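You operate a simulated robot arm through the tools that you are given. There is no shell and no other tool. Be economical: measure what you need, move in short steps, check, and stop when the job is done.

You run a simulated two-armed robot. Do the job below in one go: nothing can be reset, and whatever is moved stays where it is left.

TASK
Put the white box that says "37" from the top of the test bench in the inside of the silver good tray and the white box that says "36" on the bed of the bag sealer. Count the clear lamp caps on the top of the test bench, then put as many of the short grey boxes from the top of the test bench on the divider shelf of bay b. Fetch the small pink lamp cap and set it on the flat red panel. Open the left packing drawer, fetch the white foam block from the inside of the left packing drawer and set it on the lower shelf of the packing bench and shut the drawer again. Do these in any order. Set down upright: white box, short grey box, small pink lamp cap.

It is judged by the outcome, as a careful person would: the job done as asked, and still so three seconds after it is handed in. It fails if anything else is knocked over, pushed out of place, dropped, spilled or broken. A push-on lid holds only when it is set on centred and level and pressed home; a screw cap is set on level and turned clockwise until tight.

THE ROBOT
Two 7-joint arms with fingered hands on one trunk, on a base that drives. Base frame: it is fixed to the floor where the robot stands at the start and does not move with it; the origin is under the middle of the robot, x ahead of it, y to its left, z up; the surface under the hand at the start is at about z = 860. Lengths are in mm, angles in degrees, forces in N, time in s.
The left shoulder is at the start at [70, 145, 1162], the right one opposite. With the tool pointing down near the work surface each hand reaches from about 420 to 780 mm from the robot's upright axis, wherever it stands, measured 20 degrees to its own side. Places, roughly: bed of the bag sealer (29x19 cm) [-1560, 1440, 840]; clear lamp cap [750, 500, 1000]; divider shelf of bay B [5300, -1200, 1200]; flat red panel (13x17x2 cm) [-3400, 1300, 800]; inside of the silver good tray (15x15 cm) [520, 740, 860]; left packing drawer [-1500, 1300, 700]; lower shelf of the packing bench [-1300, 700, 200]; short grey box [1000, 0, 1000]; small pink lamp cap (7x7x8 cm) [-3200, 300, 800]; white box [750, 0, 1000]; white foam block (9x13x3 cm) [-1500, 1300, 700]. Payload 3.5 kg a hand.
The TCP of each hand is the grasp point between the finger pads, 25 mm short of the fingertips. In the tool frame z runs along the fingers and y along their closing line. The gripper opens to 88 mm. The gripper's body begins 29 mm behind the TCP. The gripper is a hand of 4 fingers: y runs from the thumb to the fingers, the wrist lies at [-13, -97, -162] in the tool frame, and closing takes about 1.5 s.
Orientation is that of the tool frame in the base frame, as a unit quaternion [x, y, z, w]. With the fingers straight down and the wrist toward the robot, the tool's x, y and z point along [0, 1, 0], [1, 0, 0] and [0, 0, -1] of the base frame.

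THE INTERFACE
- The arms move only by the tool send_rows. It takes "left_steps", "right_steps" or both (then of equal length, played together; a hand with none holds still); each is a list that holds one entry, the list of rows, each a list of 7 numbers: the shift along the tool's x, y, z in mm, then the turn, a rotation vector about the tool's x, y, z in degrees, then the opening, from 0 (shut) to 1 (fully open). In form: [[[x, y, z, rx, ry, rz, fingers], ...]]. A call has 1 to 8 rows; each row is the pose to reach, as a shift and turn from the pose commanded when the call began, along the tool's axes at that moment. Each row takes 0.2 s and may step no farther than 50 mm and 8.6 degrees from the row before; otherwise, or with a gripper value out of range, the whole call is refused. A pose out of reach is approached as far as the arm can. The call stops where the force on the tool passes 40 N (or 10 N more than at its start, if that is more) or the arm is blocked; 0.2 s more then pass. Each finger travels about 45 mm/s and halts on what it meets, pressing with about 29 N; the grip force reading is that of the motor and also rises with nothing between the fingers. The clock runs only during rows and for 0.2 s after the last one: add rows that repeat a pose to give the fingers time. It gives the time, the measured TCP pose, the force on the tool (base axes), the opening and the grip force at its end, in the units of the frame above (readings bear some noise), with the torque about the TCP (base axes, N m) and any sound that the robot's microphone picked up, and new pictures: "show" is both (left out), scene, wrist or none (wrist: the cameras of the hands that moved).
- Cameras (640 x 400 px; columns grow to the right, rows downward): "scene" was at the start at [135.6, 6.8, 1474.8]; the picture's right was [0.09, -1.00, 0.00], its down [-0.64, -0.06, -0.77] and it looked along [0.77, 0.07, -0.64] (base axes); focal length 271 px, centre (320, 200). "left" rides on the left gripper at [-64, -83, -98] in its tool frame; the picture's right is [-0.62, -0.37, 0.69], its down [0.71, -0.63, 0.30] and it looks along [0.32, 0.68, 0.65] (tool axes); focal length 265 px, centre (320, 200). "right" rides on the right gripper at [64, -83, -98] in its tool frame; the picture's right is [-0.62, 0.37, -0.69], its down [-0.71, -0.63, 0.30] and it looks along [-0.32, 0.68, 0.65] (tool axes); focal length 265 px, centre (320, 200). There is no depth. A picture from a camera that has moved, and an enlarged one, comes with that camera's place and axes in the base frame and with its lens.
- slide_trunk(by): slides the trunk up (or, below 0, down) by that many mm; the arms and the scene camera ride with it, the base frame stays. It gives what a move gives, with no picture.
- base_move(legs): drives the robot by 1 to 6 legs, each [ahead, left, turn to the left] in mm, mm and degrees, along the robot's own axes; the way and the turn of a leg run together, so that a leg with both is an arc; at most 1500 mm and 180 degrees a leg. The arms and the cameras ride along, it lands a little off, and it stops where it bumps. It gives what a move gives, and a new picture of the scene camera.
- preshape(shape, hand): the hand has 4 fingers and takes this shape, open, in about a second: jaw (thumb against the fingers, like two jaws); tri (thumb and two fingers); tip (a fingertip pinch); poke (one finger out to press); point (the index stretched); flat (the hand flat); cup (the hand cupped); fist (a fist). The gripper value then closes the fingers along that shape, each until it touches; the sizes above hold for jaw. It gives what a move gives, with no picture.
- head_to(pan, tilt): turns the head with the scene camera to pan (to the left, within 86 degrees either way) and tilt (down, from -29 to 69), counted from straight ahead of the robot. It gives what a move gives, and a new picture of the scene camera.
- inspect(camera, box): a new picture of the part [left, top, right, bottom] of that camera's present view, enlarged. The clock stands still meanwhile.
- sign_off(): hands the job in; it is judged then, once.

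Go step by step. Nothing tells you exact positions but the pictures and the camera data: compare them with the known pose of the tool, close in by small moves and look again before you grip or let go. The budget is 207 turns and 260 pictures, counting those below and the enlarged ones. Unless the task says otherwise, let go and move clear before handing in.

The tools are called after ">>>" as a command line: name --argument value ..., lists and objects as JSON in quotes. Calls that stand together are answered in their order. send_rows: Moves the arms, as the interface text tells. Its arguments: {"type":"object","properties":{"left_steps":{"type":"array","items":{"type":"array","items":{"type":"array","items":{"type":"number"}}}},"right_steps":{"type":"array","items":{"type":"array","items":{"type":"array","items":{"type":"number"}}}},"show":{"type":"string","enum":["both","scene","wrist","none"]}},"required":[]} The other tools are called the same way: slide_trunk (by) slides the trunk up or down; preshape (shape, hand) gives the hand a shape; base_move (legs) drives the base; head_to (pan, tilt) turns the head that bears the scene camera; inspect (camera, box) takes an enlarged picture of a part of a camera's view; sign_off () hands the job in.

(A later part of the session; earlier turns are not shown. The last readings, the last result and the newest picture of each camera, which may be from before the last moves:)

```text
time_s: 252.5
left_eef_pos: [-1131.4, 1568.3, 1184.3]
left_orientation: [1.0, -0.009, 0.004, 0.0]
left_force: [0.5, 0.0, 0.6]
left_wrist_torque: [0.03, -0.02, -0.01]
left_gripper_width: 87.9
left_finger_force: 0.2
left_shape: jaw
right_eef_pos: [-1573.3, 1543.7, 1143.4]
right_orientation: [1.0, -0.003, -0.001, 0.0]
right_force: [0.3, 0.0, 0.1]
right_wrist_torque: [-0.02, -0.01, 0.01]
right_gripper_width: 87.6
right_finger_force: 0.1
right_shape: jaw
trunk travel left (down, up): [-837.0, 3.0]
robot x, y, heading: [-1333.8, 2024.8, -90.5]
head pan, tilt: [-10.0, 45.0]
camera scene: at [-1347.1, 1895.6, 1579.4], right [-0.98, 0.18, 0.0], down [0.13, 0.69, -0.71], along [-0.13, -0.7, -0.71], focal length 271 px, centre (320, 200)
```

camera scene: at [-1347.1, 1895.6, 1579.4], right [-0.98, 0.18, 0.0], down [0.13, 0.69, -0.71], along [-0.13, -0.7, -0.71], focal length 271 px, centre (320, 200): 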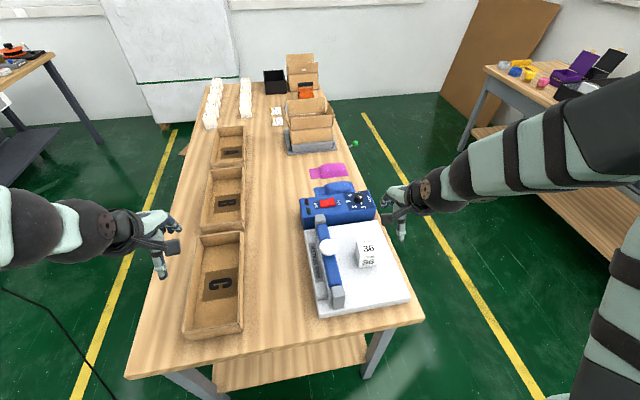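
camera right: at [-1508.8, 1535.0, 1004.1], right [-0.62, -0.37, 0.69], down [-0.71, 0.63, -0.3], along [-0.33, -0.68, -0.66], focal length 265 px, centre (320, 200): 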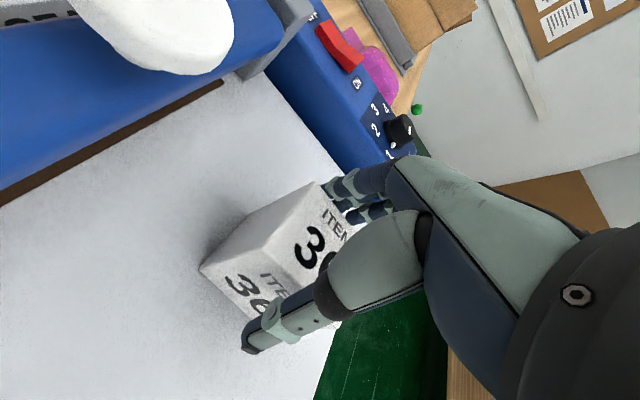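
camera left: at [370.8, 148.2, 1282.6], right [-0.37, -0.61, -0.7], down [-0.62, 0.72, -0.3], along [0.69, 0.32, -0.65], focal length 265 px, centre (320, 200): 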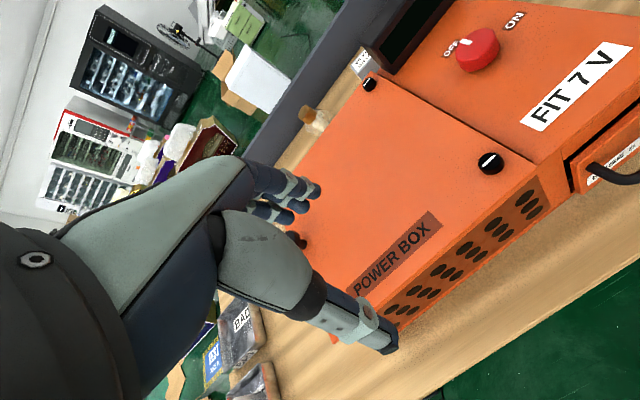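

Box 36 stands on the sealer bed. Now to the aisle behind the packing bench to find its drawers.

>>> base_move --legs '[[0, -920, 0]]'

>>> head_to --pan 25 --tilt 35

>>> head_to --pan -35 --tilt 30

```text
time_s: 257.4
left_eef_pos: [-2050.5, 1574.0, 1183.2]
left_orientation: [1.0, -0.009, 0.002, -0.001]
left_force: [0.3, 0.2, 0.1]
left_wrist_torque: [0.01, -0.01, 0.0]
left_gripper_width: 87.7
left_finger_force: 0.0
left_shape: jaw
right_eef_pos: [-2492.4, 1548.5, 1142.2]
right_orientation: [1.0, -0.002, -0.002, -0.001]
right_force: [-0.1, -0.1, 0.2]
right_wrist_torque: [-0.01, 0.03, -0.01]
right_gripper_width: 88.2
right_finger_force: 0.0
right_shape: jaw
trunk travel left (down, up): [-837.0, 3.0]
robot x, y, heading: [-2253.1, 2031.9, -90.4]
head pan, tilt: [-10.0, 45.0]
camera scene: at [-2265.4, 1900.0, 1579.1], right [-0.98, 0.18, 0.0], down [0.13, 0.7, -0.71], along [-0.13, -0.7, -0.71], focal length 271 px, centre (320, 200)
```

scene: 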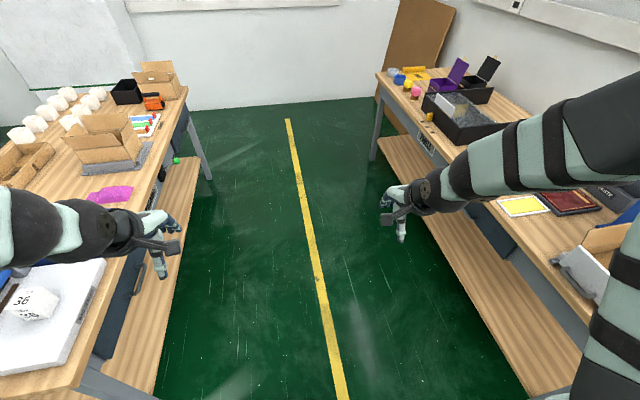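

```text
time_s: 258.4
left_eef_pos: [-2050.1, 1573.8, 1183.1]
left_orientation: [1.0, -0.01, 0.003, -0.001]
left_force: [0.1, 0.4, -0.5]
left_wrist_torque: [0.0, -0.01, 0.0]
left_gripper_width: 87.8
left_finger_force: 0.1
left_shape: jaw
right_eef_pos: [-2492.9, 1548.2, 1141.9]
right_orientation: [1.0, -0.003, 0.0, -0.001]
right_force: [0.6, -0.3, 0.2]
right_wrist_torque: [0.03, -0.02, 0.0]
right_gripper_width: 88.0
right_finger_force: 0.0
right_shape: jaw
trunk travel left (down, up): [-837.0, 3.0]
robot x, y, heading: [-2251.5, 2032.2, -90.5]
head pan, tilt: [25.0, 35.0]
camera scene: at [-2215.4, 1899.9, 1593.9], right [-0.91, -0.41, 0.0], down [-0.24, 0.52, -0.82], along [0.34, -0.75, -0.57], focal length 271 px, centre (320, 200)
```

scene: 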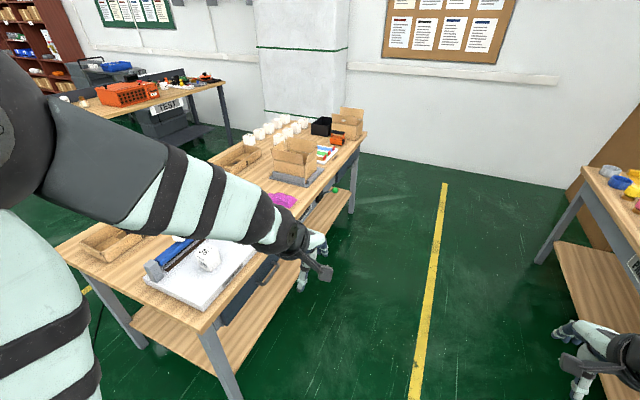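

```text
time_s: 259.7
left_eef_pos: [-2050.9, 1572.6, 1182.0]
left_orientation: [1.0, -0.009, 0.004, -0.001]
left_force: [0.3, 0.6, -0.2]
left_wrist_torque: [-0.03, -0.02, 0.02]
left_gripper_width: 87.9
left_finger_force: 0.2
left_shape: jaw
right_eef_pos: [-2493.2, 1549.4, 1143.6]
right_orientation: [1.0, -0.003, 0.0, -0.001]
right_force: [-0.3, -0.5, 0.1]
right_wrist_torque: [-0.01, -0.01, 0.03]
right_gripper_width: 88.0
right_finger_force: 0.0
right_shape: jaw
trunk travel left (down, up): [-837.0, 3.0]
robot x, y, heading: [-2251.7, 2032.4, -90.4]
head pan, tilt: [-35.0, 30.0]
camera scene: at [-2304.2, 1906.3, 1601.7], right [-0.81, 0.58, 0.0], down [0.29, 0.41, -0.87], along [-0.5, -0.71, -0.5], focal length 271 px, centre (320, 200)
```

scene: 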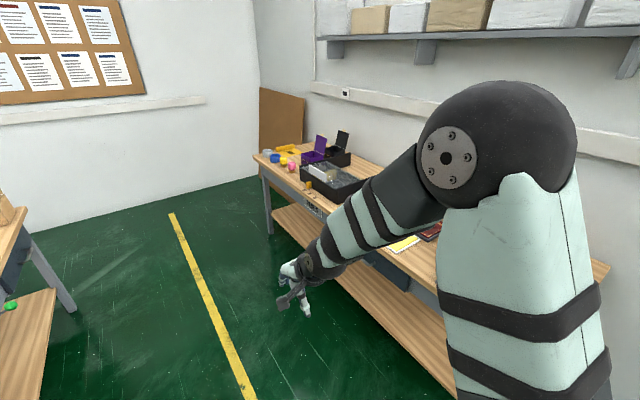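

The drawers are on this side. I'll turn to face the packing bench and look at them.

>>> base_move --legs '[[0, 0, 90.4], [-50, -740, 0]]'

>>> head_to --pan 0 --tilt 50

```text
time_s: 267.5
left_eef_pos: [-1850.7, 1493.3, 1181.8]
left_orientation: [0.712, 0.702, 0.002, -0.003]
left_force: [-0.2, 0.0, 0.3]
left_wrist_torque: [0.02, -0.02, -0.02]
left_gripper_width: 87.8
left_finger_force: 0.1
left_shape: jaw
right_eef_pos: [-1823.0, 1051.2, 1142.2]
right_orientation: [0.707, 0.707, -0.001, 0.0]
right_force: [-0.6, -0.1, 0.0]
right_wrist_torque: [0.02, 0.0, 0.03]
right_gripper_width: 88.0
right_finger_force: 0.0
right_shape: jaw
trunk travel left (down, up): [-837.0, 3.0]
robot x, y, heading: [-2307.2, 1286.6, -0.2]
head pan, tilt: [-35.0, 30.0]
camera scene: at [-2182.6, 1237.8, 1601.8], right [-0.58, -0.82, 0.0], down [-0.41, 0.29, -0.87], along [0.71, -0.5, -0.5], focal length 271 px, centre (320, 200)
```

scene: 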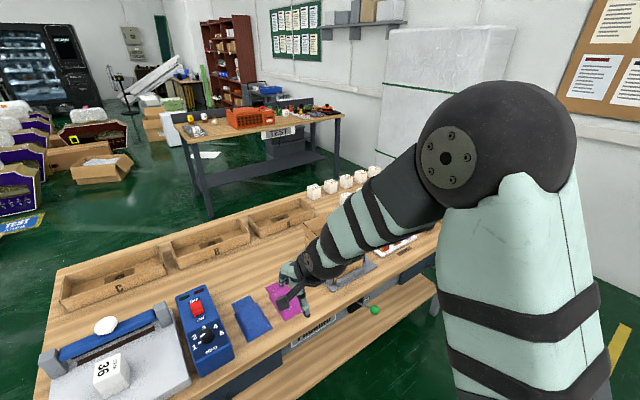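

```text
time_s: 268.5
left_eef_pos: [-1850.5, 1493.2, 1181.4]
left_orientation: [0.712, 0.703, 0.002, -0.004]
left_force: [-0.3, 0.8, -0.6]
left_wrist_torque: [0.02, -0.02, -0.01]
left_gripper_width: 87.9
left_finger_force: 0.0
left_shape: jaw
right_eef_pos: [-1822.8, 1052.0, 1141.6]
right_orientation: [0.707, 0.707, -0.001, -0.001]
right_force: [0.0, 0.6, -0.3]
right_wrist_torque: [0.0, 0.0, -0.02]
right_gripper_width: 88.0
right_finger_force: 0.0
right_shape: jaw
trunk travel left (down, up): [-837.0, 3.0]
robot x, y, heading: [-2305.5, 1293.9, -0.2]
head pan, tilt: [0.0, 50.0]
camera scene: at [-2179.7, 1288.0, 1572.2], right [0.0, -1.0, 0.0], down [-0.77, 0.0, -0.64], along [0.64, 0.0, -0.77], focal length 271 px, centre (320, 200)
```

scene: 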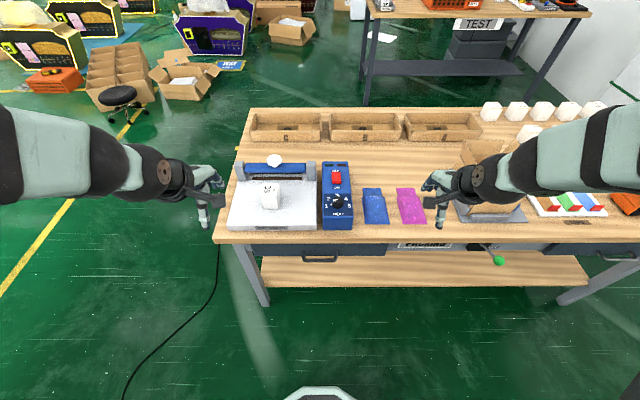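

>>> slide_trunk --by -420

>>> head_to --pan 0 --tilt 35

```text
refused: -420 is not a number from -400 to 400
```

```text
time_s: 269.3
left_eef_pos: [-1850.4, 1493.8, 1183.3]
left_orientation: [0.712, 0.702, 0.002, -0.003]
left_force: [0.2, 0.0, -0.4]
left_wrist_torque: [0.01, 0.0, 0.02]
left_gripper_width: 88.1
left_finger_force: 0.0
left_shape: jaw
right_eef_pos: [-1822.9, 1050.3, 1141.9]
right_orientation: [0.708, 0.707, -0.002, -0.001]
right_force: [0.0, -1.1, 0.3]
right_wrist_torque: [-0.01, -0.03, 0.0]
right_gripper_width: 87.8
right_finger_force: 0.0
right_shape: jaw
trunk travel left (down, up): [-837.0, 3.0]
robot x, y, heading: [-2309.2, 1286.1, -0.4]
head pan, tilt: [0.0, 35.0]
camera scene: at [-2168.6, 1288.2, 1593.9], right [0.0, -1.0, 0.0], down [-0.57, 0.0, -0.82], along [0.82, 0.0, -0.57], focal length 271 px, centre (320, 200)
```

scene: 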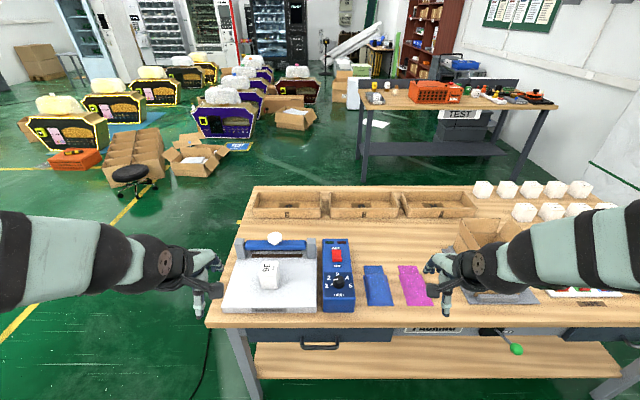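

>>> slide_trunk --by -400

>>> head_to --pan 0 --tilt 35

```text
time_s: 273.1
left_eef_pos: [-1850.4, 1493.3, 783.7]
left_orientation: [0.712, 0.702, 0.002, -0.003]
left_force: [0.8, 1.2, -0.1]
left_wrist_torque: [0.01, 0.01, -0.01]
left_gripper_width: 88.0
left_finger_force: 0.0
left_shape: jaw
right_eef_pos: [-1822.5, 1050.1, 742.6]
right_orientation: [0.707, 0.707, 0.0, 0.0]
right_force: [0.3, -0.4, 0.0]
right_wrist_torque: [0.01, 0.02, -0.01]
right_gripper_width: 87.7
right_finger_force: 0.1
right_shape: jaw
trunk travel left (down, up): [-437.0, 403.0]
robot x, y, heading: [-2305.0, 1284.4, -0.1]
head pan, tilt: [0.0, 35.0]
```

```text
time_s: 273.7
left_eef_pos: [-1851.5, 1493.0, 782.7]
left_orientation: [0.712, 0.702, 0.002, -0.002]
left_force: [0.2, 0.0, 0.6]
left_wrist_torque: [0.02, -0.02, 0.0]
left_gripper_width: 88.2
left_finger_force: 0.1
left_shape: jaw
right_eef_pos: [-1822.0, 1050.7, 742.3]
right_orientation: [0.707, 0.707, -0.001, 0.0]
right_force: [0.4, -0.4, 1.2]
right_wrist_torque: [-0.04, 0.0, 0.02]
right_gripper_width: 88.0
right_finger_force: 0.1
right_shape: jaw
trunk travel left (down, up): [-437.0, 403.0]
robot x, y, heading: [-2305.8, 1291.0, -0.2]
head pan, tilt: [0.0, 35.0]
camera scene: at [-2168.6, 1288.1, 1193.9], right [0.0, -1.0, 0.0], down [-0.57, 0.0, -0.82], along [0.82, 0.0, -0.57], focal length 271 px, centre (320, 200)
```

scene: 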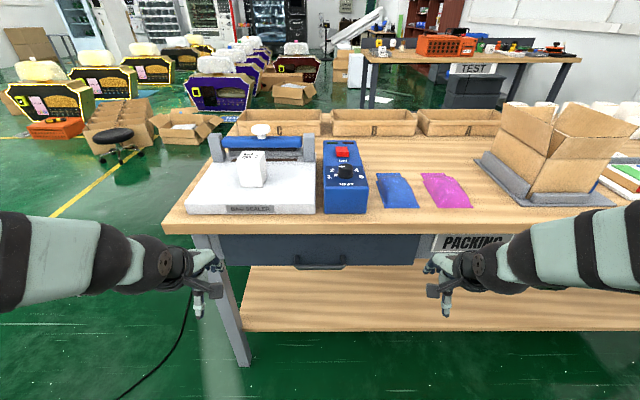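

>>> inspect --camera "scene" --box '[200, 190, 440, 320]'

```text
2.67 times, centred on (320, 255) of scene
camera zoom: at [-2168.6, 1288.1, 1193.9], right [0.0, -1.0, 0.0], down [-0.57, 0.0, -0.82], along [0.82, 0.0, -0.57], focal length 722 px, centre (320, 53)
```

zoom: 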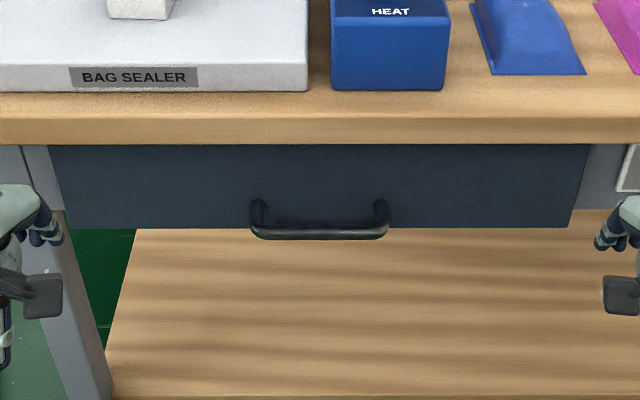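

Handle bar ≈ (−1703,1288,660). I'll re-stand and pitch the left hand 45° forward to grip the bar.

>>> base_move --legs '[[-94, -150, 0.2]]'

>>> send_rows --left_steps '[[[0, 0, 0, -7.5, 0, 0, 1], [0, 0, 0, -15, 0, 0, 1], [0, 0, 0, -22.5, 0, 0, 1], [0, 0, 0, -30, 0, 0, 1], [0, 0, 0, -37.5, 0, 0, 1], [0, 0, 0, -45, 0, 0, 1], [0, 0, 0, -45, 0, 0, 1]]]' --show "both"

```text
time_s: 275.2
left_eef_pos: [-1945.8, 1347.2, 783.8]
left_orientation: [0.711, 0.703, 0.002, -0.003]
left_force: [-0.4, 0.4, -0.5]
left_wrist_torque: [0.01, 0.02, -0.01]
left_gripper_width: 87.9
left_finger_force: 0.1
left_shape: jaw
right_eef_pos: [-1918.5, 905.7, 742.7]
right_orientation: [0.706, 0.708, 0.0, 0.0]
right_force: [0.3, -0.6, -0.6]
right_wrist_torque: [0.01, -0.01, -0.01]
right_gripper_width: 88.0
right_finger_force: 0.0
right_shape: jaw
trunk travel left (down, up): [-437.0, 403.0]
robot x, y, heading: [-2398.9, 1141.4, 0.1]
head pan, tilt: [0.0, 35.0]
camera scene: at [-2263.8, 1140.8, 1194.0], right [0.0, -1.0, 0.0], down [-0.57, 0.0, -0.82], along [0.82, 0.0, -0.57], focal length 271 px, centre (320, 200)
```

scene: 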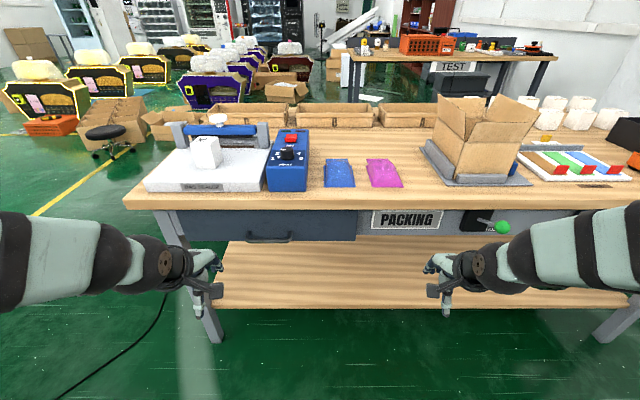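

```text
time_s: 276.8
left_eef_pos: [-1918.6, 1337.1, 772.6]
left_orientation: [0.658, 0.649, 0.271, 0.27]
left_force: [-0.1, 0.7, -0.8]
left_wrist_torque: [0.01, -0.01, -0.02]
left_gripper_width: 88.2
left_finger_force: 0.1
left_shape: jaw
left hand out of reach, approached as far as the arm can: row 4, 5, 6, 7
right_eef_pos: [-1916.3, 907.4, 742.7]
right_orientation: [0.706, 0.708, -0.001, 0.0]
right_force: [-0.1, 0.3, -0.8]
right_wrist_torque: [-0.02, -0.03, 0.02]
right_gripper_width: 87.9
right_finger_force: 0.0
right_shape: jaw
trunk travel left (down, up): [-437.0, 403.0]
robot x, y, heading: [-2401.8, 1143.0, 0.1]
head pan, tilt: [0.0, 35.0]
camera scene: at [-2264.0, 1142.8, 1194.0], right [0.0, -1.0, 0.0], down [-0.57, 0.0, -0.82], along [0.82, 0.0, -0.57], focal length 271 px, centre (320, 200)
camera left: at [-2047.8, 1274.2, 784.9], right [0.22, -0.62, -0.75], down [-0.22, 0.72, -0.66], along [0.95, 0.31, 0.02], focal length 265 px, centre (320, 200)
```

scene: 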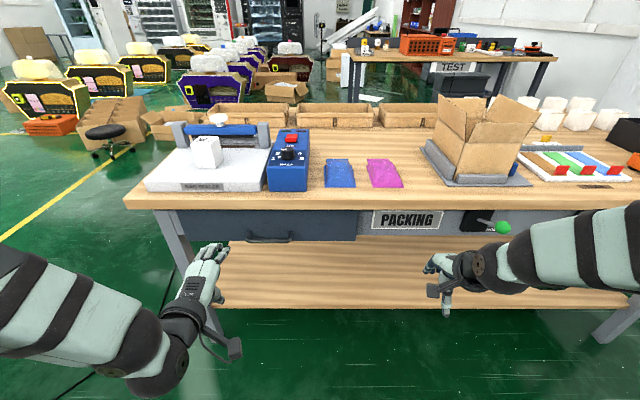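
left: 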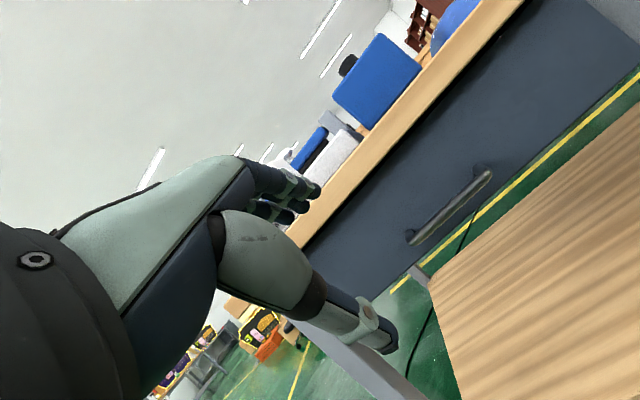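

The handle sits where computed. Move the left hand to a point just short of it, fingers partly open.

>>> send_rows --left_steps '[[[-12, 17, 38, 0, 0, 0, 0.8], [-24, 34, 76, 0, 0, 0, 0.6], [-36, 51, 114, 0, 0, 0, 0.5], [-48, 68, 152, 0, 0, 0, 0.5], [-61, 84, 190, 0, 0, 0, 0.5], [-61, 84, 190, 0, 0, 0, 0.5]]]' --show "both"

```text
time_s: 278.2
left_eef_pos: [-1723.6, 1275.4, 698.1]
left_orientation: [0.658, 0.649, 0.271, 0.269]
left_force: [0.4, 0.1, 0.5]
left_wrist_torque: [0.01, 0.01, 0.02]
left_gripper_width: 44.4
left_finger_force: 0.0
left_shape: jaw
right_eef_pos: [-1917.7, 905.1, 741.7]
right_orientation: [0.707, 0.708, 0.0, -0.001]
right_force: [-0.1, -0.7, 1.0]
right_wrist_torque: [-0.03, 0.0, -0.01]
right_gripper_width: 87.8
right_finger_force: 0.2
right_shape: jaw
trunk travel left (down, up): [-437.0, 403.0]
robot x, y, heading: [-2402.3, 1142.1, 0.3]
head pan, tilt: [0.0, 35.0]
camera scene: at [-2263.9, 1141.7, 1194.0], right [0.0, -1.0, 0.0], down [-0.57, 0.0, -0.82], along [0.82, 0.0, -0.57], focal length 271 px, centre (320, 200)
camera left: at [-1853.7, 1213.2, 710.2], right [0.22, -0.62, -0.75], down [-0.22, 0.72, -0.66], along [0.95, 0.31, 0.02], focal length 265 px, centre (320, 200)
```

scene: 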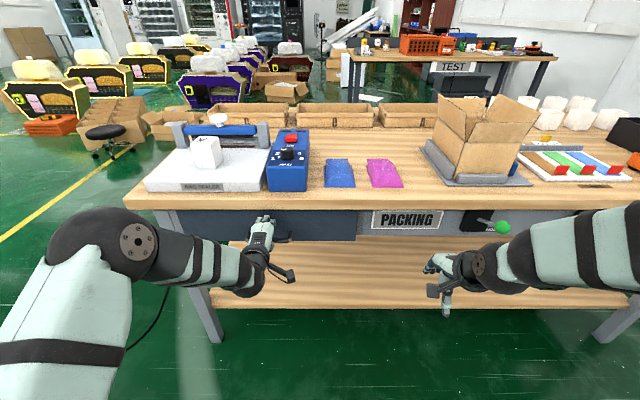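
left: 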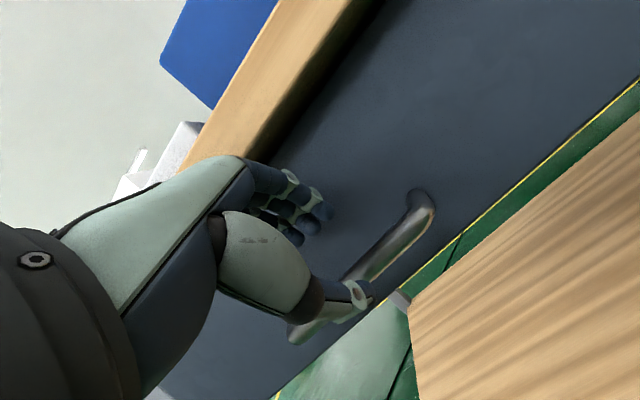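

>>> send_rows --left_steps '[[[10, -12, 0, 0, 0, 0, 0.5], [10, -12, 13, 0, 0, 0, 0.5], [10, -12, 26, 0, 0, 0, 0.5], [10, -12, 26, 0, 0, 0, 0.5]]]' --show "wrist"

```text
time_s: 279.2
left_eef_pos: [-1714.2, 1284.5, 671.3]
left_orientation: [0.658, 0.649, 0.271, 0.27]
left_force: [-0.5, -0.3, -0.6]
left_wrist_torque: [0.01, -0.05, 0.03]
left_gripper_width: 44.2
left_finger_force: 0.1
left_shape: jaw
right_eef_pos: [-1917.3, 906.9, 741.8]
right_orientation: [0.706, 0.708, -0.001, -0.001]
right_force: [0.0, 0.0, 0.0]
right_wrist_torque: [0.0, -0.01, -0.03]
right_gripper_width: 87.7
right_finger_force: 0.0
right_shape: jaw
trunk travel left (down, up): [-437.0, 403.0]
robot x, y, heading: [-2404.5, 1144.7, 0.3]
head pan, tilt: [0.0, 35.0]
camera left: at [-1843.8, 1221.5, 683.3], right [0.22, -0.62, -0.76], down [-0.22, 0.72, -0.66], along [0.95, 0.31, 0.02], focal length 265 px, centre (320, 200)
```

left: 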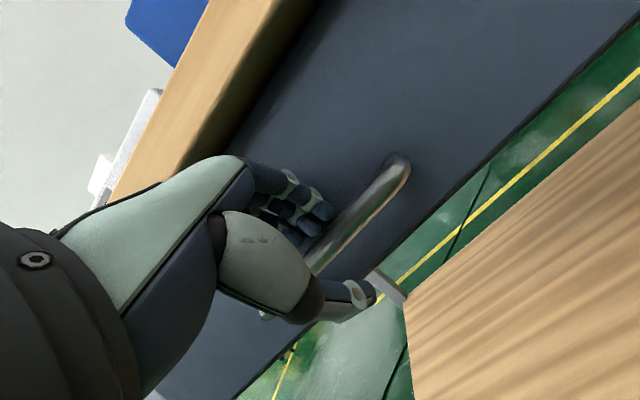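

>>> send_rows --left_steps '[[[0, 0, 8, 0, 0, 0, 0.5], [0, 0, 8, 0, 0, 0, 0.2], [0, 0, 8, 0, 0, 0, 0], [0, 0, 8, 0, 0, 0, 0], [0, 0, 8, 0, 0, 0, 0], [0, 0, 8, 0, 0, 0, 0]]]' --show "wrist"

```text
time_s: 280.6
left_eef_pos: [-1709.0, 1284.7, 663.7]
left_orientation: [0.659, 0.649, 0.269, 0.268]
left_force: [-2.7, -0.8, -7.8]
left_wrist_torque: [-0.08, 0.0, 0.09]
left_gripper_width: 3.6
left_finger_force: 28.8
left_shape: jaw
right_eef_pos: [-1916.3, 904.4, 741.3]
right_orientation: [0.706, 0.709, -0.001, -0.001]
right_force: [0.6, 0.3, 0.1]
right_wrist_torque: [0.02, -0.01, -0.01]
right_gripper_width: 88.0
right_finger_force: 0.1
right_shape: jaw
trunk travel left (down, up): [-437.0, 403.0]
robot x, y, heading: [-2408.9, 1141.6, -0.0]
head pan, tilt: [0.0, 35.0]
camera left: at [-1839.2, 1221.3, 675.9], right [0.22, -0.62, -0.76], down [-0.23, 0.72, -0.65], along [0.95, 0.31, 0.02], focal length 265 px, centre (320, 200)
```

left: 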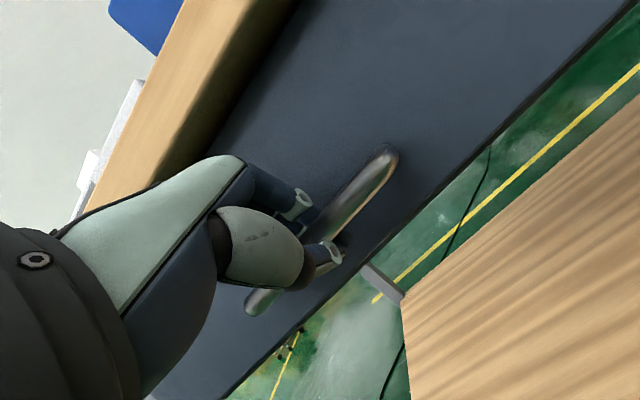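

The bar is gripped. Pull the drawer out a little.

>>> send_rows --left_steps '[[[0, -14, -14, 0, 0, 0, 0], [0, -28, -28, 0, 0, 0, 0], [0, -42, -42, 0, 0, 0, 0], [0, -57, -57, 0, 0, 0, 0], [0, -57, -57, 0, 0, 0, 0]]]' --show "both"

```text
time_s: 281.8
left_eef_pos: [-1789.6, 1283.5, 663.6]
left_orientation: [0.659, 0.65, 0.269, 0.268]
left_force: [-0.5, 0.3, -18.1]
left_wrist_torque: [-0.07, -0.01, 0.07]
left_gripper_width: 3.7
left_finger_force: 29.2
left_shape: jaw
right_eef_pos: [-1915.0, 906.4, 740.6]
right_orientation: [0.706, 0.708, -0.003, -0.001]
right_force: [0.0, -0.1, 0.5]
right_wrist_torque: [0.04, -0.02, 0.01]
right_gripper_width: 87.9
right_finger_force: 0.1
right_shape: jaw
trunk travel left (down, up): [-437.0, 403.0]
robot x, y, heading: [-2404.4, 1144.4, -0.1]
head pan, tilt: [0.0, 35.0]
camera scene: at [-2260.6, 1142.3, 1193.4], right [0.0, -1.0, 0.0], down [-0.58, 0.0, -0.82], along [0.82, 0.0, -0.58], focal length 271 px, centre (320, 200)
camera left: at [-1920.0, 1221.1, 676.6], right [0.22, -0.62, -0.76], down [-0.23, 0.72, -0.65], along [0.95, 0.31, 0.02], focal length 265 px, centre (320, 200)
```

scene: 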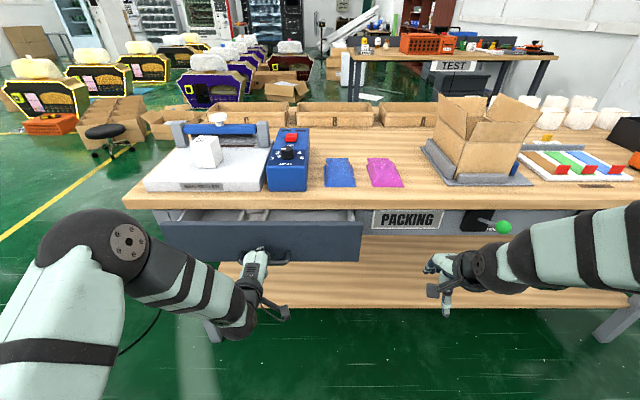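
left: 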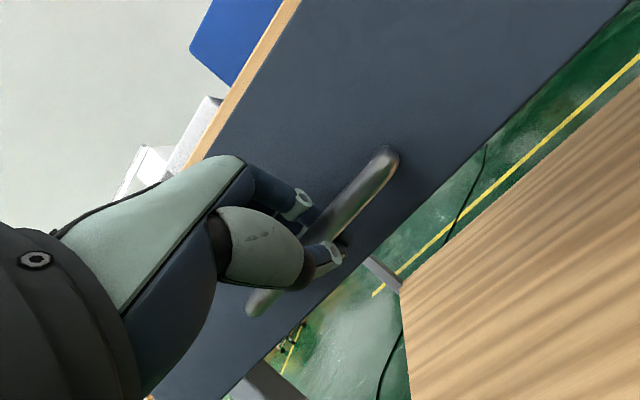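

>>> send_rows --left_steps '[[[0, -31, -25, 0, 0, 0, 0], [0, -59, -53, 0, 0, 0, 0], [0, -87, -81, 0, 0, 0, 0], [0, -115, -109, 0, 0, 0, 0], [0, -136, -130, 0, 0, 0, 0], [0, -136, -130, 0, 0, 0, 0]]]' --show "both"

```text
time_s: 283.2
left_eef_pos: [-1978.6, 1285.9, 663.6]
left_orientation: [0.659, 0.648, 0.269, 0.269]
left_force: [-0.2, -6.0, -9.1]
left_wrist_torque: [-0.08, -0.01, 0.06]
left_gripper_width: 3.4
left_finger_force: 29.1
left_shape: jaw
right_eef_pos: [-1915.1, 904.4, 741.5]
right_orientation: [0.706, 0.708, -0.002, -0.002]
right_force: [0.5, -0.2, -0.4]
right_wrist_torque: [0.01, 0.03, -0.03]
right_gripper_width: 87.8
right_finger_force: 0.1
right_shape: jaw
trunk travel left (down, up): [-437.0, 403.0]
robot x, y, heading: [-2401.5, 1148.4, -0.4]
head pan, tilt: [0.0, 35.0]
camera scene: at [-2262.5, 1140.9, 1193.8], right [0.0, -1.0, 0.0], down [-0.57, 0.0, -0.82], along [0.82, 0.0, -0.57], focal length 271 px, centre (320, 200)
camera left: at [-2108.4, 1222.1, 675.3], right [0.22, -0.62, -0.76], down [-0.22, 0.72, -0.66], along [0.95, 0.31, 0.02], focal length 265 px, centre (320, 200)
```

scene: 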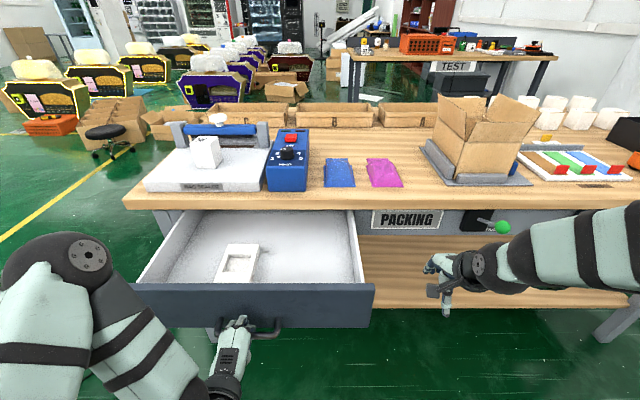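
left: 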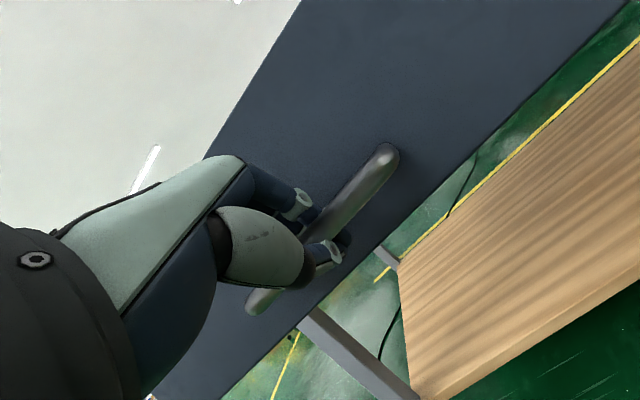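

>>> inspect --camera "scene" --box '[130, 200, 380, 340]'

>>> send_rows --left_steps '[[[0, 0, 0, 0, 0, 0, 0.3], [0, 0, 0, 0, 0, 0, 0.5], [0, 0, 0, 0, 0, 0, 0.5], [0, 0, 0, 0, 0, 0, 0.5], [0, 0, -20, 0, 0, 0, 0.5], [0, 0, -50, 0, 0, 0, 0.5], [0, 0, -80, 0, 0, 0, 0.5]]]' --show "wrist"

```text
2.56 times, centred on (255, 270) of scene
camera zoom: at [-2262.5, 1140.9, 1193.8], right [0.0, -1.0, 0.0], down [-0.57, 0.0, -0.82], along [0.82, 0.0, -0.57], focal length 693 px, centre (486, 21)
```

zoom: 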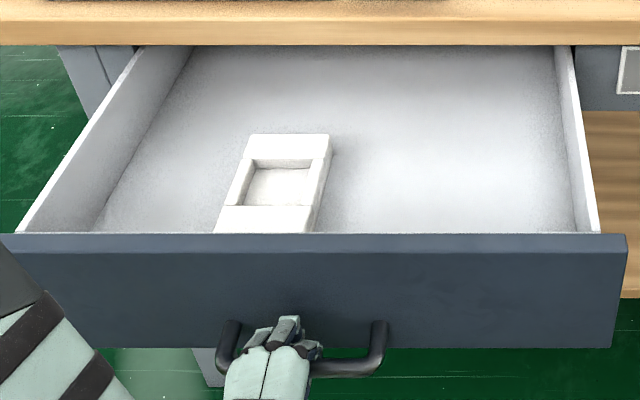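

```text
time_s: 284.8
left_eef_pos: [-1981.3, 1268.0, 674.4]
left_orientation: [0.658, 0.648, 0.271, 0.271]
left_force: [0.4, 0.6, -0.3]
left_wrist_torque: [0.0, 0.03, -0.01]
left_gripper_width: 43.7
left_finger_force: 0.1
left_shape: jaw
left hand out of reach, approached as far as the arm can: row 5, 6, 7
right_eef_pos: [-1917.4, 905.9, 740.6]
right_orientation: [0.706, 0.708, -0.001, 0.0]
right_force: [-0.1, 0.4, 0.3]
right_wrist_torque: [-0.02, -0.02, -0.01]
right_gripper_width: 88.0
right_finger_force: 0.1
right_shape: jaw
trunk travel left (down, up): [-437.0, 403.0]
robot x, y, heading: [-2402.9, 1143.2, -0.0]
head pan, tilt: [0.0, 35.0]
camera left: at [-2111.8, 1205.1, 686.7], right [0.22, -0.62, -0.75], down [-0.22, 0.72, -0.66], along [0.95, 0.31, 0.02], focal length 265 px, centre (320, 200)
```

left: 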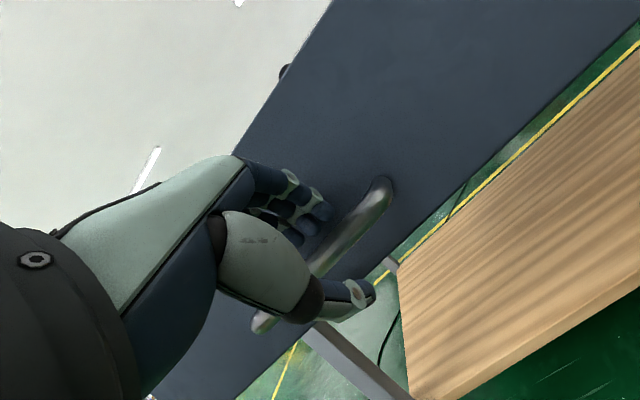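

The arm can't retract further here. I'll re-grip, push the drawer in about 70 mm (foam stays accessible), then release with room to retreat.

>>> send_rows --left_steps '[[[0, -7, 7, 0, 0, 0, 0.5], [0, -7, 7, 0, 0, 0, 0.1], [0, -7, 7, 0, 0, 0, 0], [0, -7, 7, 0, 0, 0, 0], [0, -7, 7, 0, 0, 0, 0], [0, 14, 28, 0, 0, 0, 0], [0, 35, 49, 0, 0, 0, 0], [0, 45, 59, 0, 0, 0, 0]]]' --show "both"

```text
time_s: 286.6
left_eef_pos: [-1910.8, 1266.7, 662.6]
left_orientation: [0.658, 0.65, 0.27, 0.268]
left_force: [-0.4, 4.5, -9.4]
left_wrist_torque: [0.04, 0.09, -0.04]
left_gripper_width: 0.1
left_finger_force: 29.3
left_shape: jaw
right_eef_pos: [-1915.7, 906.8, 741.5]
right_orientation: [0.705, 0.709, -0.001, -0.001]
right_force: [-0.1, -0.2, -0.8]
right_wrist_torque: [0.0, 0.0, -0.01]
right_gripper_width: 87.9
right_finger_force: 0.1
right_shape: jaw
trunk travel left (down, up): [-437.0, 403.0]
robot x, y, heading: [-2402.9, 1140.1, 0.1]
head pan, tilt: [0.0, 35.0]
camera scene: at [-2262.2, 1142.5, 1193.8], right [0.0, -1.0, 0.0], down [-0.57, 0.0, -0.82], along [0.82, 0.0, -0.57], focal length 271 px, centre (320, 200)
camera left: at [-2040.6, 1204.6, 674.7], right [0.22, -0.62, -0.76], down [-0.22, 0.72, -0.66], along [0.95, 0.31, 0.02], focal length 265 px, centre (320, 200)
```

scene: 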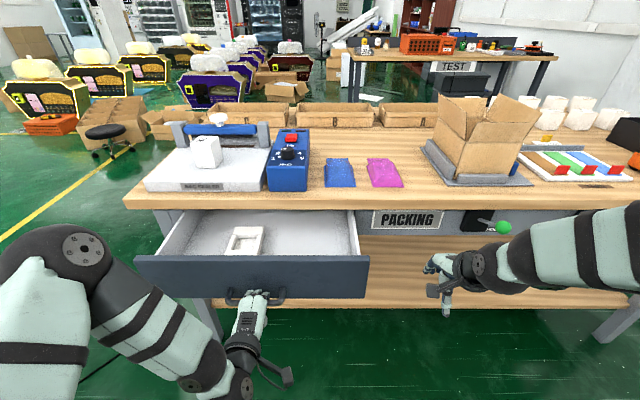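
left: 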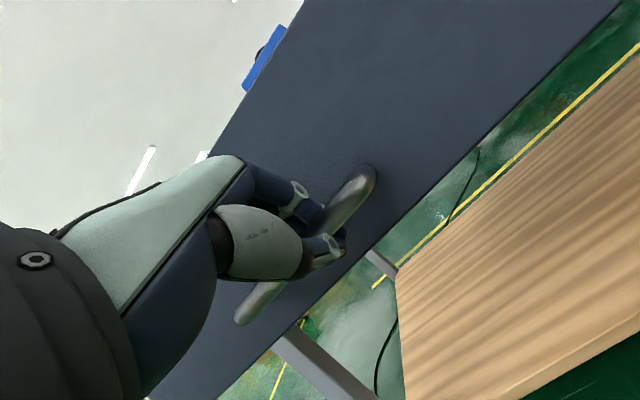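

Drawer is still well open (~200 mm). Release and retreat along the fingers.

>>> send_rows --left_steps '[[[0, 0, 0, 0, 0, 0, 0.3], [0, 0, 0, 0, 0, 0, 0.6], [0, 0, 0, 0, 0, 0, 0.6], [0, 0, 0, 0, 0, 0, 0.6], [0, 0, -20, 0, 0, 0, 0.6], [0, 0, -45, 0, 0, 0, 0.6], [0, 0, -70, 0, 0, 0, 0.6], [0, 0, -90, 0, 0, 0, 0.6]]]' --show "wrist"

```text
time_s: 288.4
left_eef_pos: [-1956.3, 1259.2, 715.7]
left_orientation: [0.658, 0.649, 0.271, 0.269]
left_force: [-0.3, -0.8, -1.2]
left_wrist_torque: [0.04, -0.02, 0.02]
left_gripper_width: 52.1
left_finger_force: 0.1
left_shape: jaw
left hand out of reach, approached as far as the arm can: row 7, 8
right_eef_pos: [-1917.2, 904.8, 742.3]
right_orientation: [0.706, 0.708, 0.0, -0.001]
right_force: [-1.3, -0.4, -0.3]
right_wrist_torque: [-0.02, -0.02, 0.02]
right_gripper_width: 87.8
right_finger_force: 0.1
right_shape: jaw
trunk travel left (down, up): [-437.0, 403.0]
robot x, y, heading: [-2404.6, 1145.8, -0.0]
head pan, tilt: [0.0, 35.0]
camera left: at [-2085.4, 1195.9, 728.3], right [0.22, -0.62, -0.76], down [-0.22, 0.72, -0.66], along [0.95, 0.31, 0.02], focal length 265 px, centre (320, 200)
```

left: 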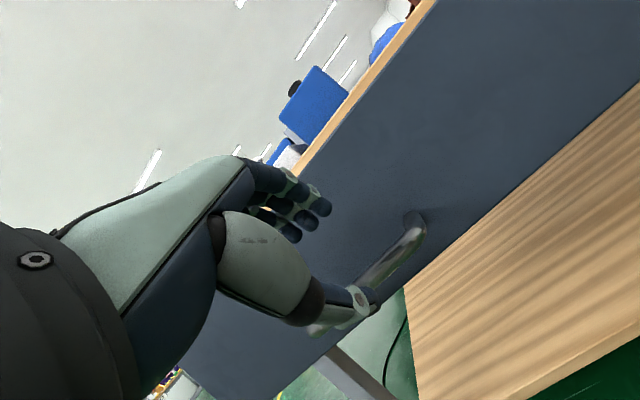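

>>> send_rows --left_steps '[[[0, 20, -20, 5, 0, 0, 0.6], [0, 45, -45, 11, 0, 0, 0.7], [0, 70, -70, 17, 0, 0, 0.8], [0, 95, -95, 23, 0, 0, 1], [0, 115, -115, 29, 0, 0, 1], [0, 125, -125, 35, 0, 0, 1], [0, 130, -130, 41, 0, 0, 1], [0, 130, -130, 45, 0, 0, 1]]]' --show "both"

```text
time_s: 290.0
left_eef_pos: [-1921.6, 1263.3, 754.0]
left_orientation: [0.702, 0.698, 0.089, 0.107]
left_force: [-1.0, 0.9, 17.4]
left_wrist_torque: [0.2, -1.41, 0.06]
left_gripper_width: 88.0
left_finger_force: 0.1
left_shape: jaw
left hand out of reach, approached as far as the arm can: row 1, 2, 4, 5, 6, 7
right_eef_pos: [-1917.7, 906.3, 743.4]
right_orientation: [0.705, 0.709, 0.0, 0.0]
right_force: [0.1, -0.3, -0.5]
right_wrist_torque: [-0.02, 0.0, 0.02]
right_gripper_width: 87.9
right_finger_force: 0.1
right_shape: jaw
trunk travel left (down, up): [-437.0, 403.0]
robot x, y, heading: [-2404.2, 1143.8, 0.2]
head pan, tilt: [0.0, 35.0]
stopped in row 7 (left hand): the force on the tool passed its limit at 61 N (the readings are from after the stop); the commanded pose is now the measured one
camera scene: at [-2265.3, 1141.6, 1194.4], right [0.0, -1.0, 0.0], down [-0.57, 0.0, -0.82], along [0.82, 0.0, -0.57], focal length 271 px, centre (320, 200)
camera left: at [-2028.9, 1203.2, 829.7], right [-0.17, -0.64, -0.75], down [-0.52, 0.71, -0.48], along [0.84, 0.31, -0.45], focal length 265 px, centre (320, 200)
```

scene: 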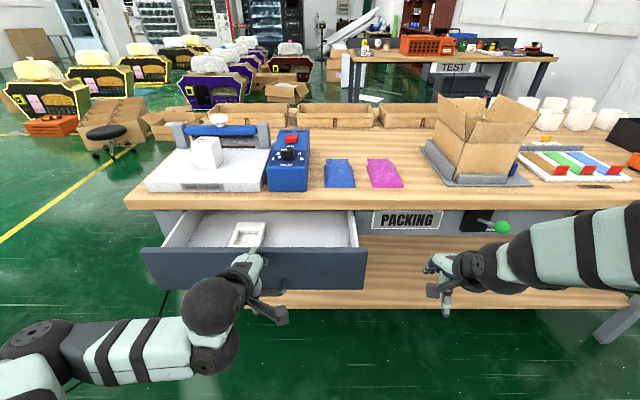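
left: 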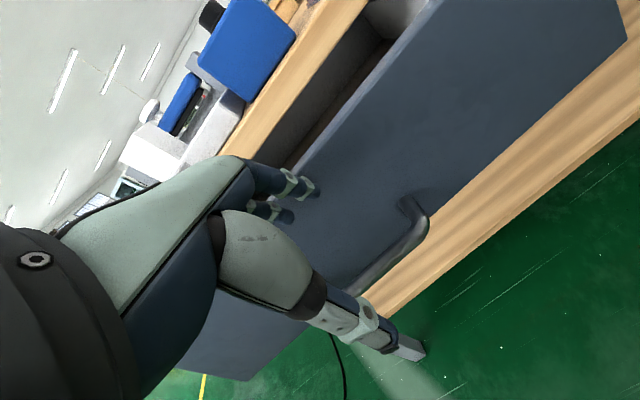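

>>> send_rows --left_steps '[[[0, 5, -20, 0, 0, 0, 1], [0, 14, -50, 0, 0, 0, 1], [0, 25, -90, 4, 0, 0, 1], [0, 36, -130, 10, 0, 0, 1], [0, 36, -130, 16, 0, 0, 1], [0, 36, -130, 16, 0, 0, 1]]]' --show "both"

```text
time_s: 291.4
left_eef_pos: [-1837.4, 1190.6, 782.2]
left_orientation: [0.708, 0.706, -0.011, 0.002]
left_force: [0.5, 0.6, 0.5]
left_wrist_torque: [0.02, -0.03, 0.0]
left_gripper_width: 87.9
left_finger_force: 0.1
left_shape: jaw
left hand out of reach, approached as far as the arm can: row 2, 3, 4, 5, 6
right_eef_pos: [-1917.2, 907.1, 742.4]
right_orientation: [0.705, 0.709, -0.001, -0.001]
right_force: [0.5, -0.6, -0.3]
right_wrist_torque: [-0.03, -0.03, -0.01]
right_gripper_width: 87.7
right_finger_force: 0.0
right_shape: jaw
trunk travel left (down, up): [-437.0, 403.0]
robot x, y, heading: [-2402.1, 1142.1, 0.0]
head pan, tilt: [0.0, 35.0]
camera scene: at [-2263.4, 1142.4, 1194.0], right [0.0, -1.0, 0.0], down [-0.57, 0.0, -0.82], along [0.82, 0.0, -0.57], focal length 271 px, centre (320, 200)
camera left: at [-1919.9, 1129.8, 885.6], right [-0.38, -0.63, -0.68], down [-0.63, 0.71, -0.31], along [0.68, 0.31, -0.67], focal length 265 px, centre (320, 200)
```

scene: 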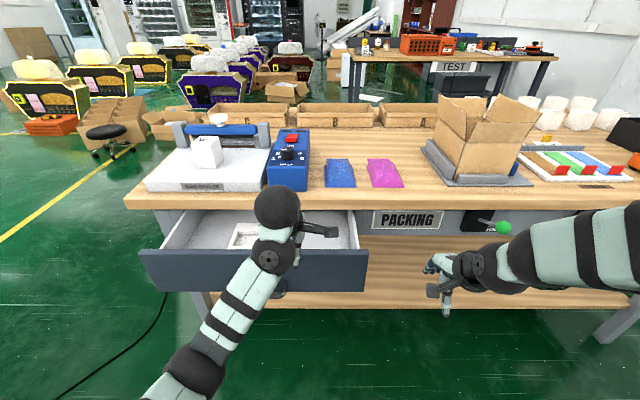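
left: 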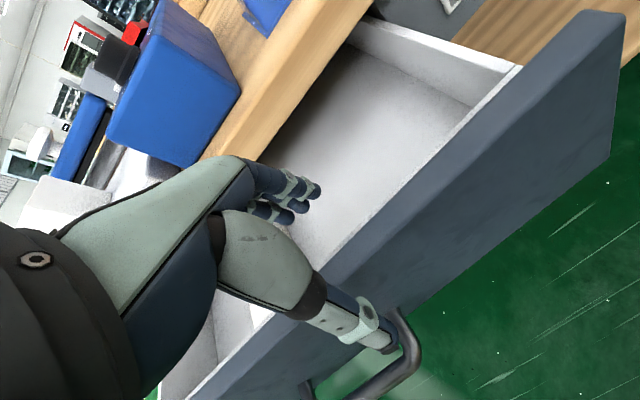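

The arm is cramped; raise the trunk 200 to free it, then look.

>>> slide_trunk --by 200

>>> head_to --pan 10 --tilt 50

```text
time_s: 293.5
left_eef_pos: [-1836.8, 1191.8, 983.2]
left_orientation: [0.708, 0.706, -0.009, 0.002]
left_force: [-0.3, 0.3, 0.1]
left_wrist_torque: [-0.01, -0.01, 0.0]
left_gripper_width: 88.1
left_finger_force: 0.1
left_shape: jaw
right_eef_pos: [-1915.5, 906.6, 941.4]
right_orientation: [0.705, 0.709, -0.002, -0.001]
right_force: [0.0, 1.2, 0.3]
right_wrist_torque: [0.01, -0.02, 0.02]
right_gripper_width: 88.0
right_finger_force: 0.2
right_shape: jaw
trunk travel left (down, up): [-637.0, 203.0]
robot x, y, heading: [-2399.4, 1140.7, 0.1]
head pan, tilt: [0.0, 35.0]
```

```text
time_s: 294.3
left_eef_pos: [-1837.5, 1192.1, 983.8]
left_orientation: [0.708, 0.706, -0.011, 0.003]
left_force: [0.0, -0.5, 0.6]
left_wrist_torque: [-0.04, 0.02, 0.02]
left_gripper_width: 88.0
left_finger_force: 0.1
left_shape: jaw
right_eef_pos: [-1917.2, 906.4, 941.6]
right_orientation: [0.705, 0.709, -0.002, -0.001]
right_force: [-0.1, -0.8, -0.6]
right_wrist_torque: [-0.02, 0.0, 0.02]
right_gripper_width: 87.8
right_finger_force: 0.1
right_shape: jaw
trunk travel left (down, up): [-637.0, 203.0]
robot x, y, heading: [-2403.8, 1144.1, 0.1]
head pan, tilt: [10.0, 50.0]
camera scene: at [-2275.3, 1155.2, 1372.2], right [0.17, -0.98, 0.0], down [-0.75, -0.13, -0.64], along [0.63, 0.11, -0.77], focal length 271 px, centre (320, 200)
```

scene: 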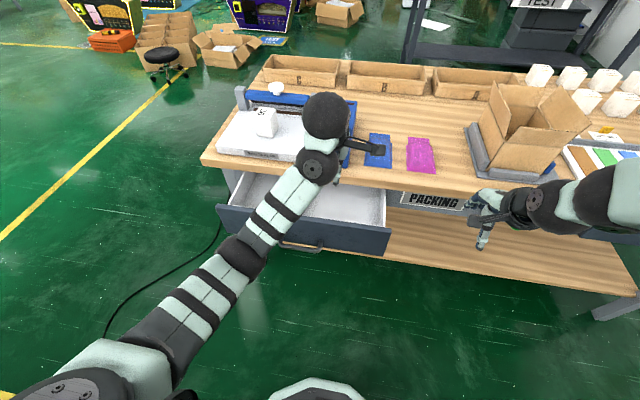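

>>> send_rows --left_steps '[[[15, -8, -45, 0, 0, 0, 1], [30, -16, -90, 0, 0, 0, 1], [45, -24, -135, 0, 0, 0, 1], [75, -60, -140, 0, 0, 0, 1], [110, -90, -140, 0, 0, 0, 1], [150, -100, -140, 0, 0, 0, 1], [150, -100, -140, 0, 0, 0, 1]]]' --show "scene"

```text
time_s: 295.9
left_eef_pos: [-1823.5, 1172.6, 1013.4]
left_orientation: [0.706, 0.708, -0.009, 0.003]
left_force: [-0.3, -0.1, -0.3]
left_wrist_torque: [0.0, 0.04, 0.0]
left_gripper_width: 88.1
left_finger_force: 0.1
left_shape: jaw
left hand out of reach, approached as far as the arm can: row 1, 2, 3, 4, 5, 6, 7
right_eef_pos: [-1915.7, 906.3, 941.3]
right_orientation: [0.705, 0.709, -0.001, 0.0]
right_force: [-0.3, 0.3, 0.3]
right_wrist_torque: [-0.02, 0.01, 0.02]
right_gripper_width: 87.8
right_finger_force: 0.0
right_shape: jaw
trunk travel left (down, up): [-637.0, 203.0]
robot x, y, heading: [-2401.4, 1144.2, 0.2]
head pan, tilt: [10.0, 50.0]
camera scene: at [-2275.3, 1155.3, 1372.2], right [0.17, -0.98, 0.0], down [-0.75, -0.13, -0.64], along [0.63, 0.11, -0.77], focal length 271 px, centre (320, 200)
```

scene: 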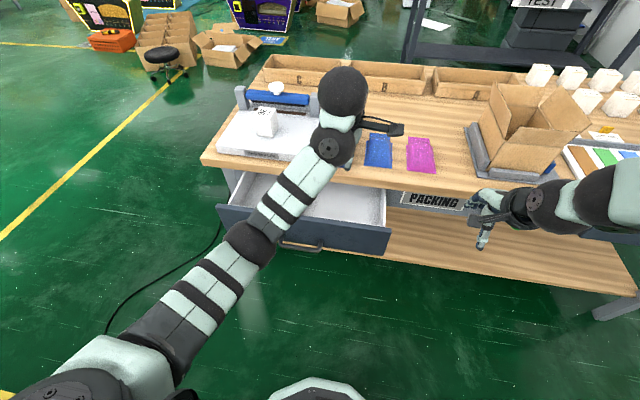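

The left arm fell into an elbow-down branch. I'll try to undo it by returning to the pitched pose in free air.

>>> send_rows --left_steps '[[[20, 0, 0, -7.5, 0, 0, 1], [45, -10, 0, -15, 0, 0, 1], [70, -20, 10, -22.5, 0, 0, 1], [95, -40, 20, -30, 0, 0, 1], [110, -60, 40, -37.5, 0, 0, 1], [122, -80, 60, -45, 0, 0, 1], [122, -80, 60, -45, 0, 0, 1], [122, -80, 60, -45, 0, 0, 1]]]' --show "scene"

```text
time_s: 297.7
left_eef_pos: [-1898.4, 1261.3, 971.2]
left_orientation: [0.677, 0.649, 0.225, 0.263]
left_force: [-0.2, -0.7, -0.7]
left_wrist_torque: [0.02, 0.04, -0.02]
left_gripper_width: 87.8
left_finger_force: 0.0
left_shape: jaw
left hand out of reach, approached as far as the arm can: row 6
right_eef_pos: [-1916.0, 906.4, 941.7]
right_orientation: [0.705, 0.709, -0.001, -0.001]
right_force: [0.1, -0.2, 0.5]
right_wrist_torque: [-0.01, 0.02, 0.01]
right_gripper_width: 87.8
right_finger_force: 0.1
right_shape: jaw
trunk travel left (down, up): [-637.0, 203.0]
robot x, y, heading: [-2400.5, 1142.1, -0.2]
head pan, tilt: [10.0, 50.0]
camera scene: at [-2275.8, 1156.2, 1372.2], right [0.18, -0.98, 0.0], down [-0.75, -0.13, -0.64], along [0.63, 0.11, -0.77], focal length 271 px, centre (320, 200)
```

scene: 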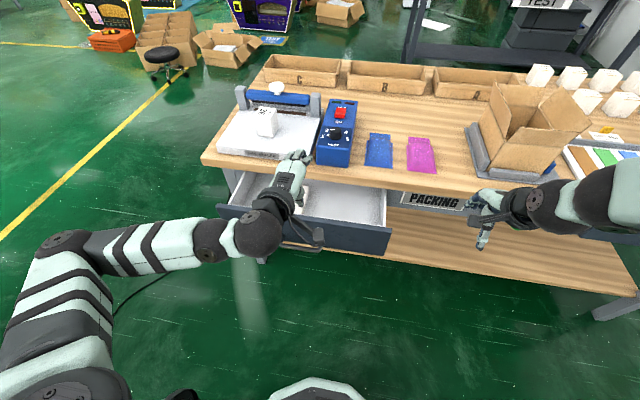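

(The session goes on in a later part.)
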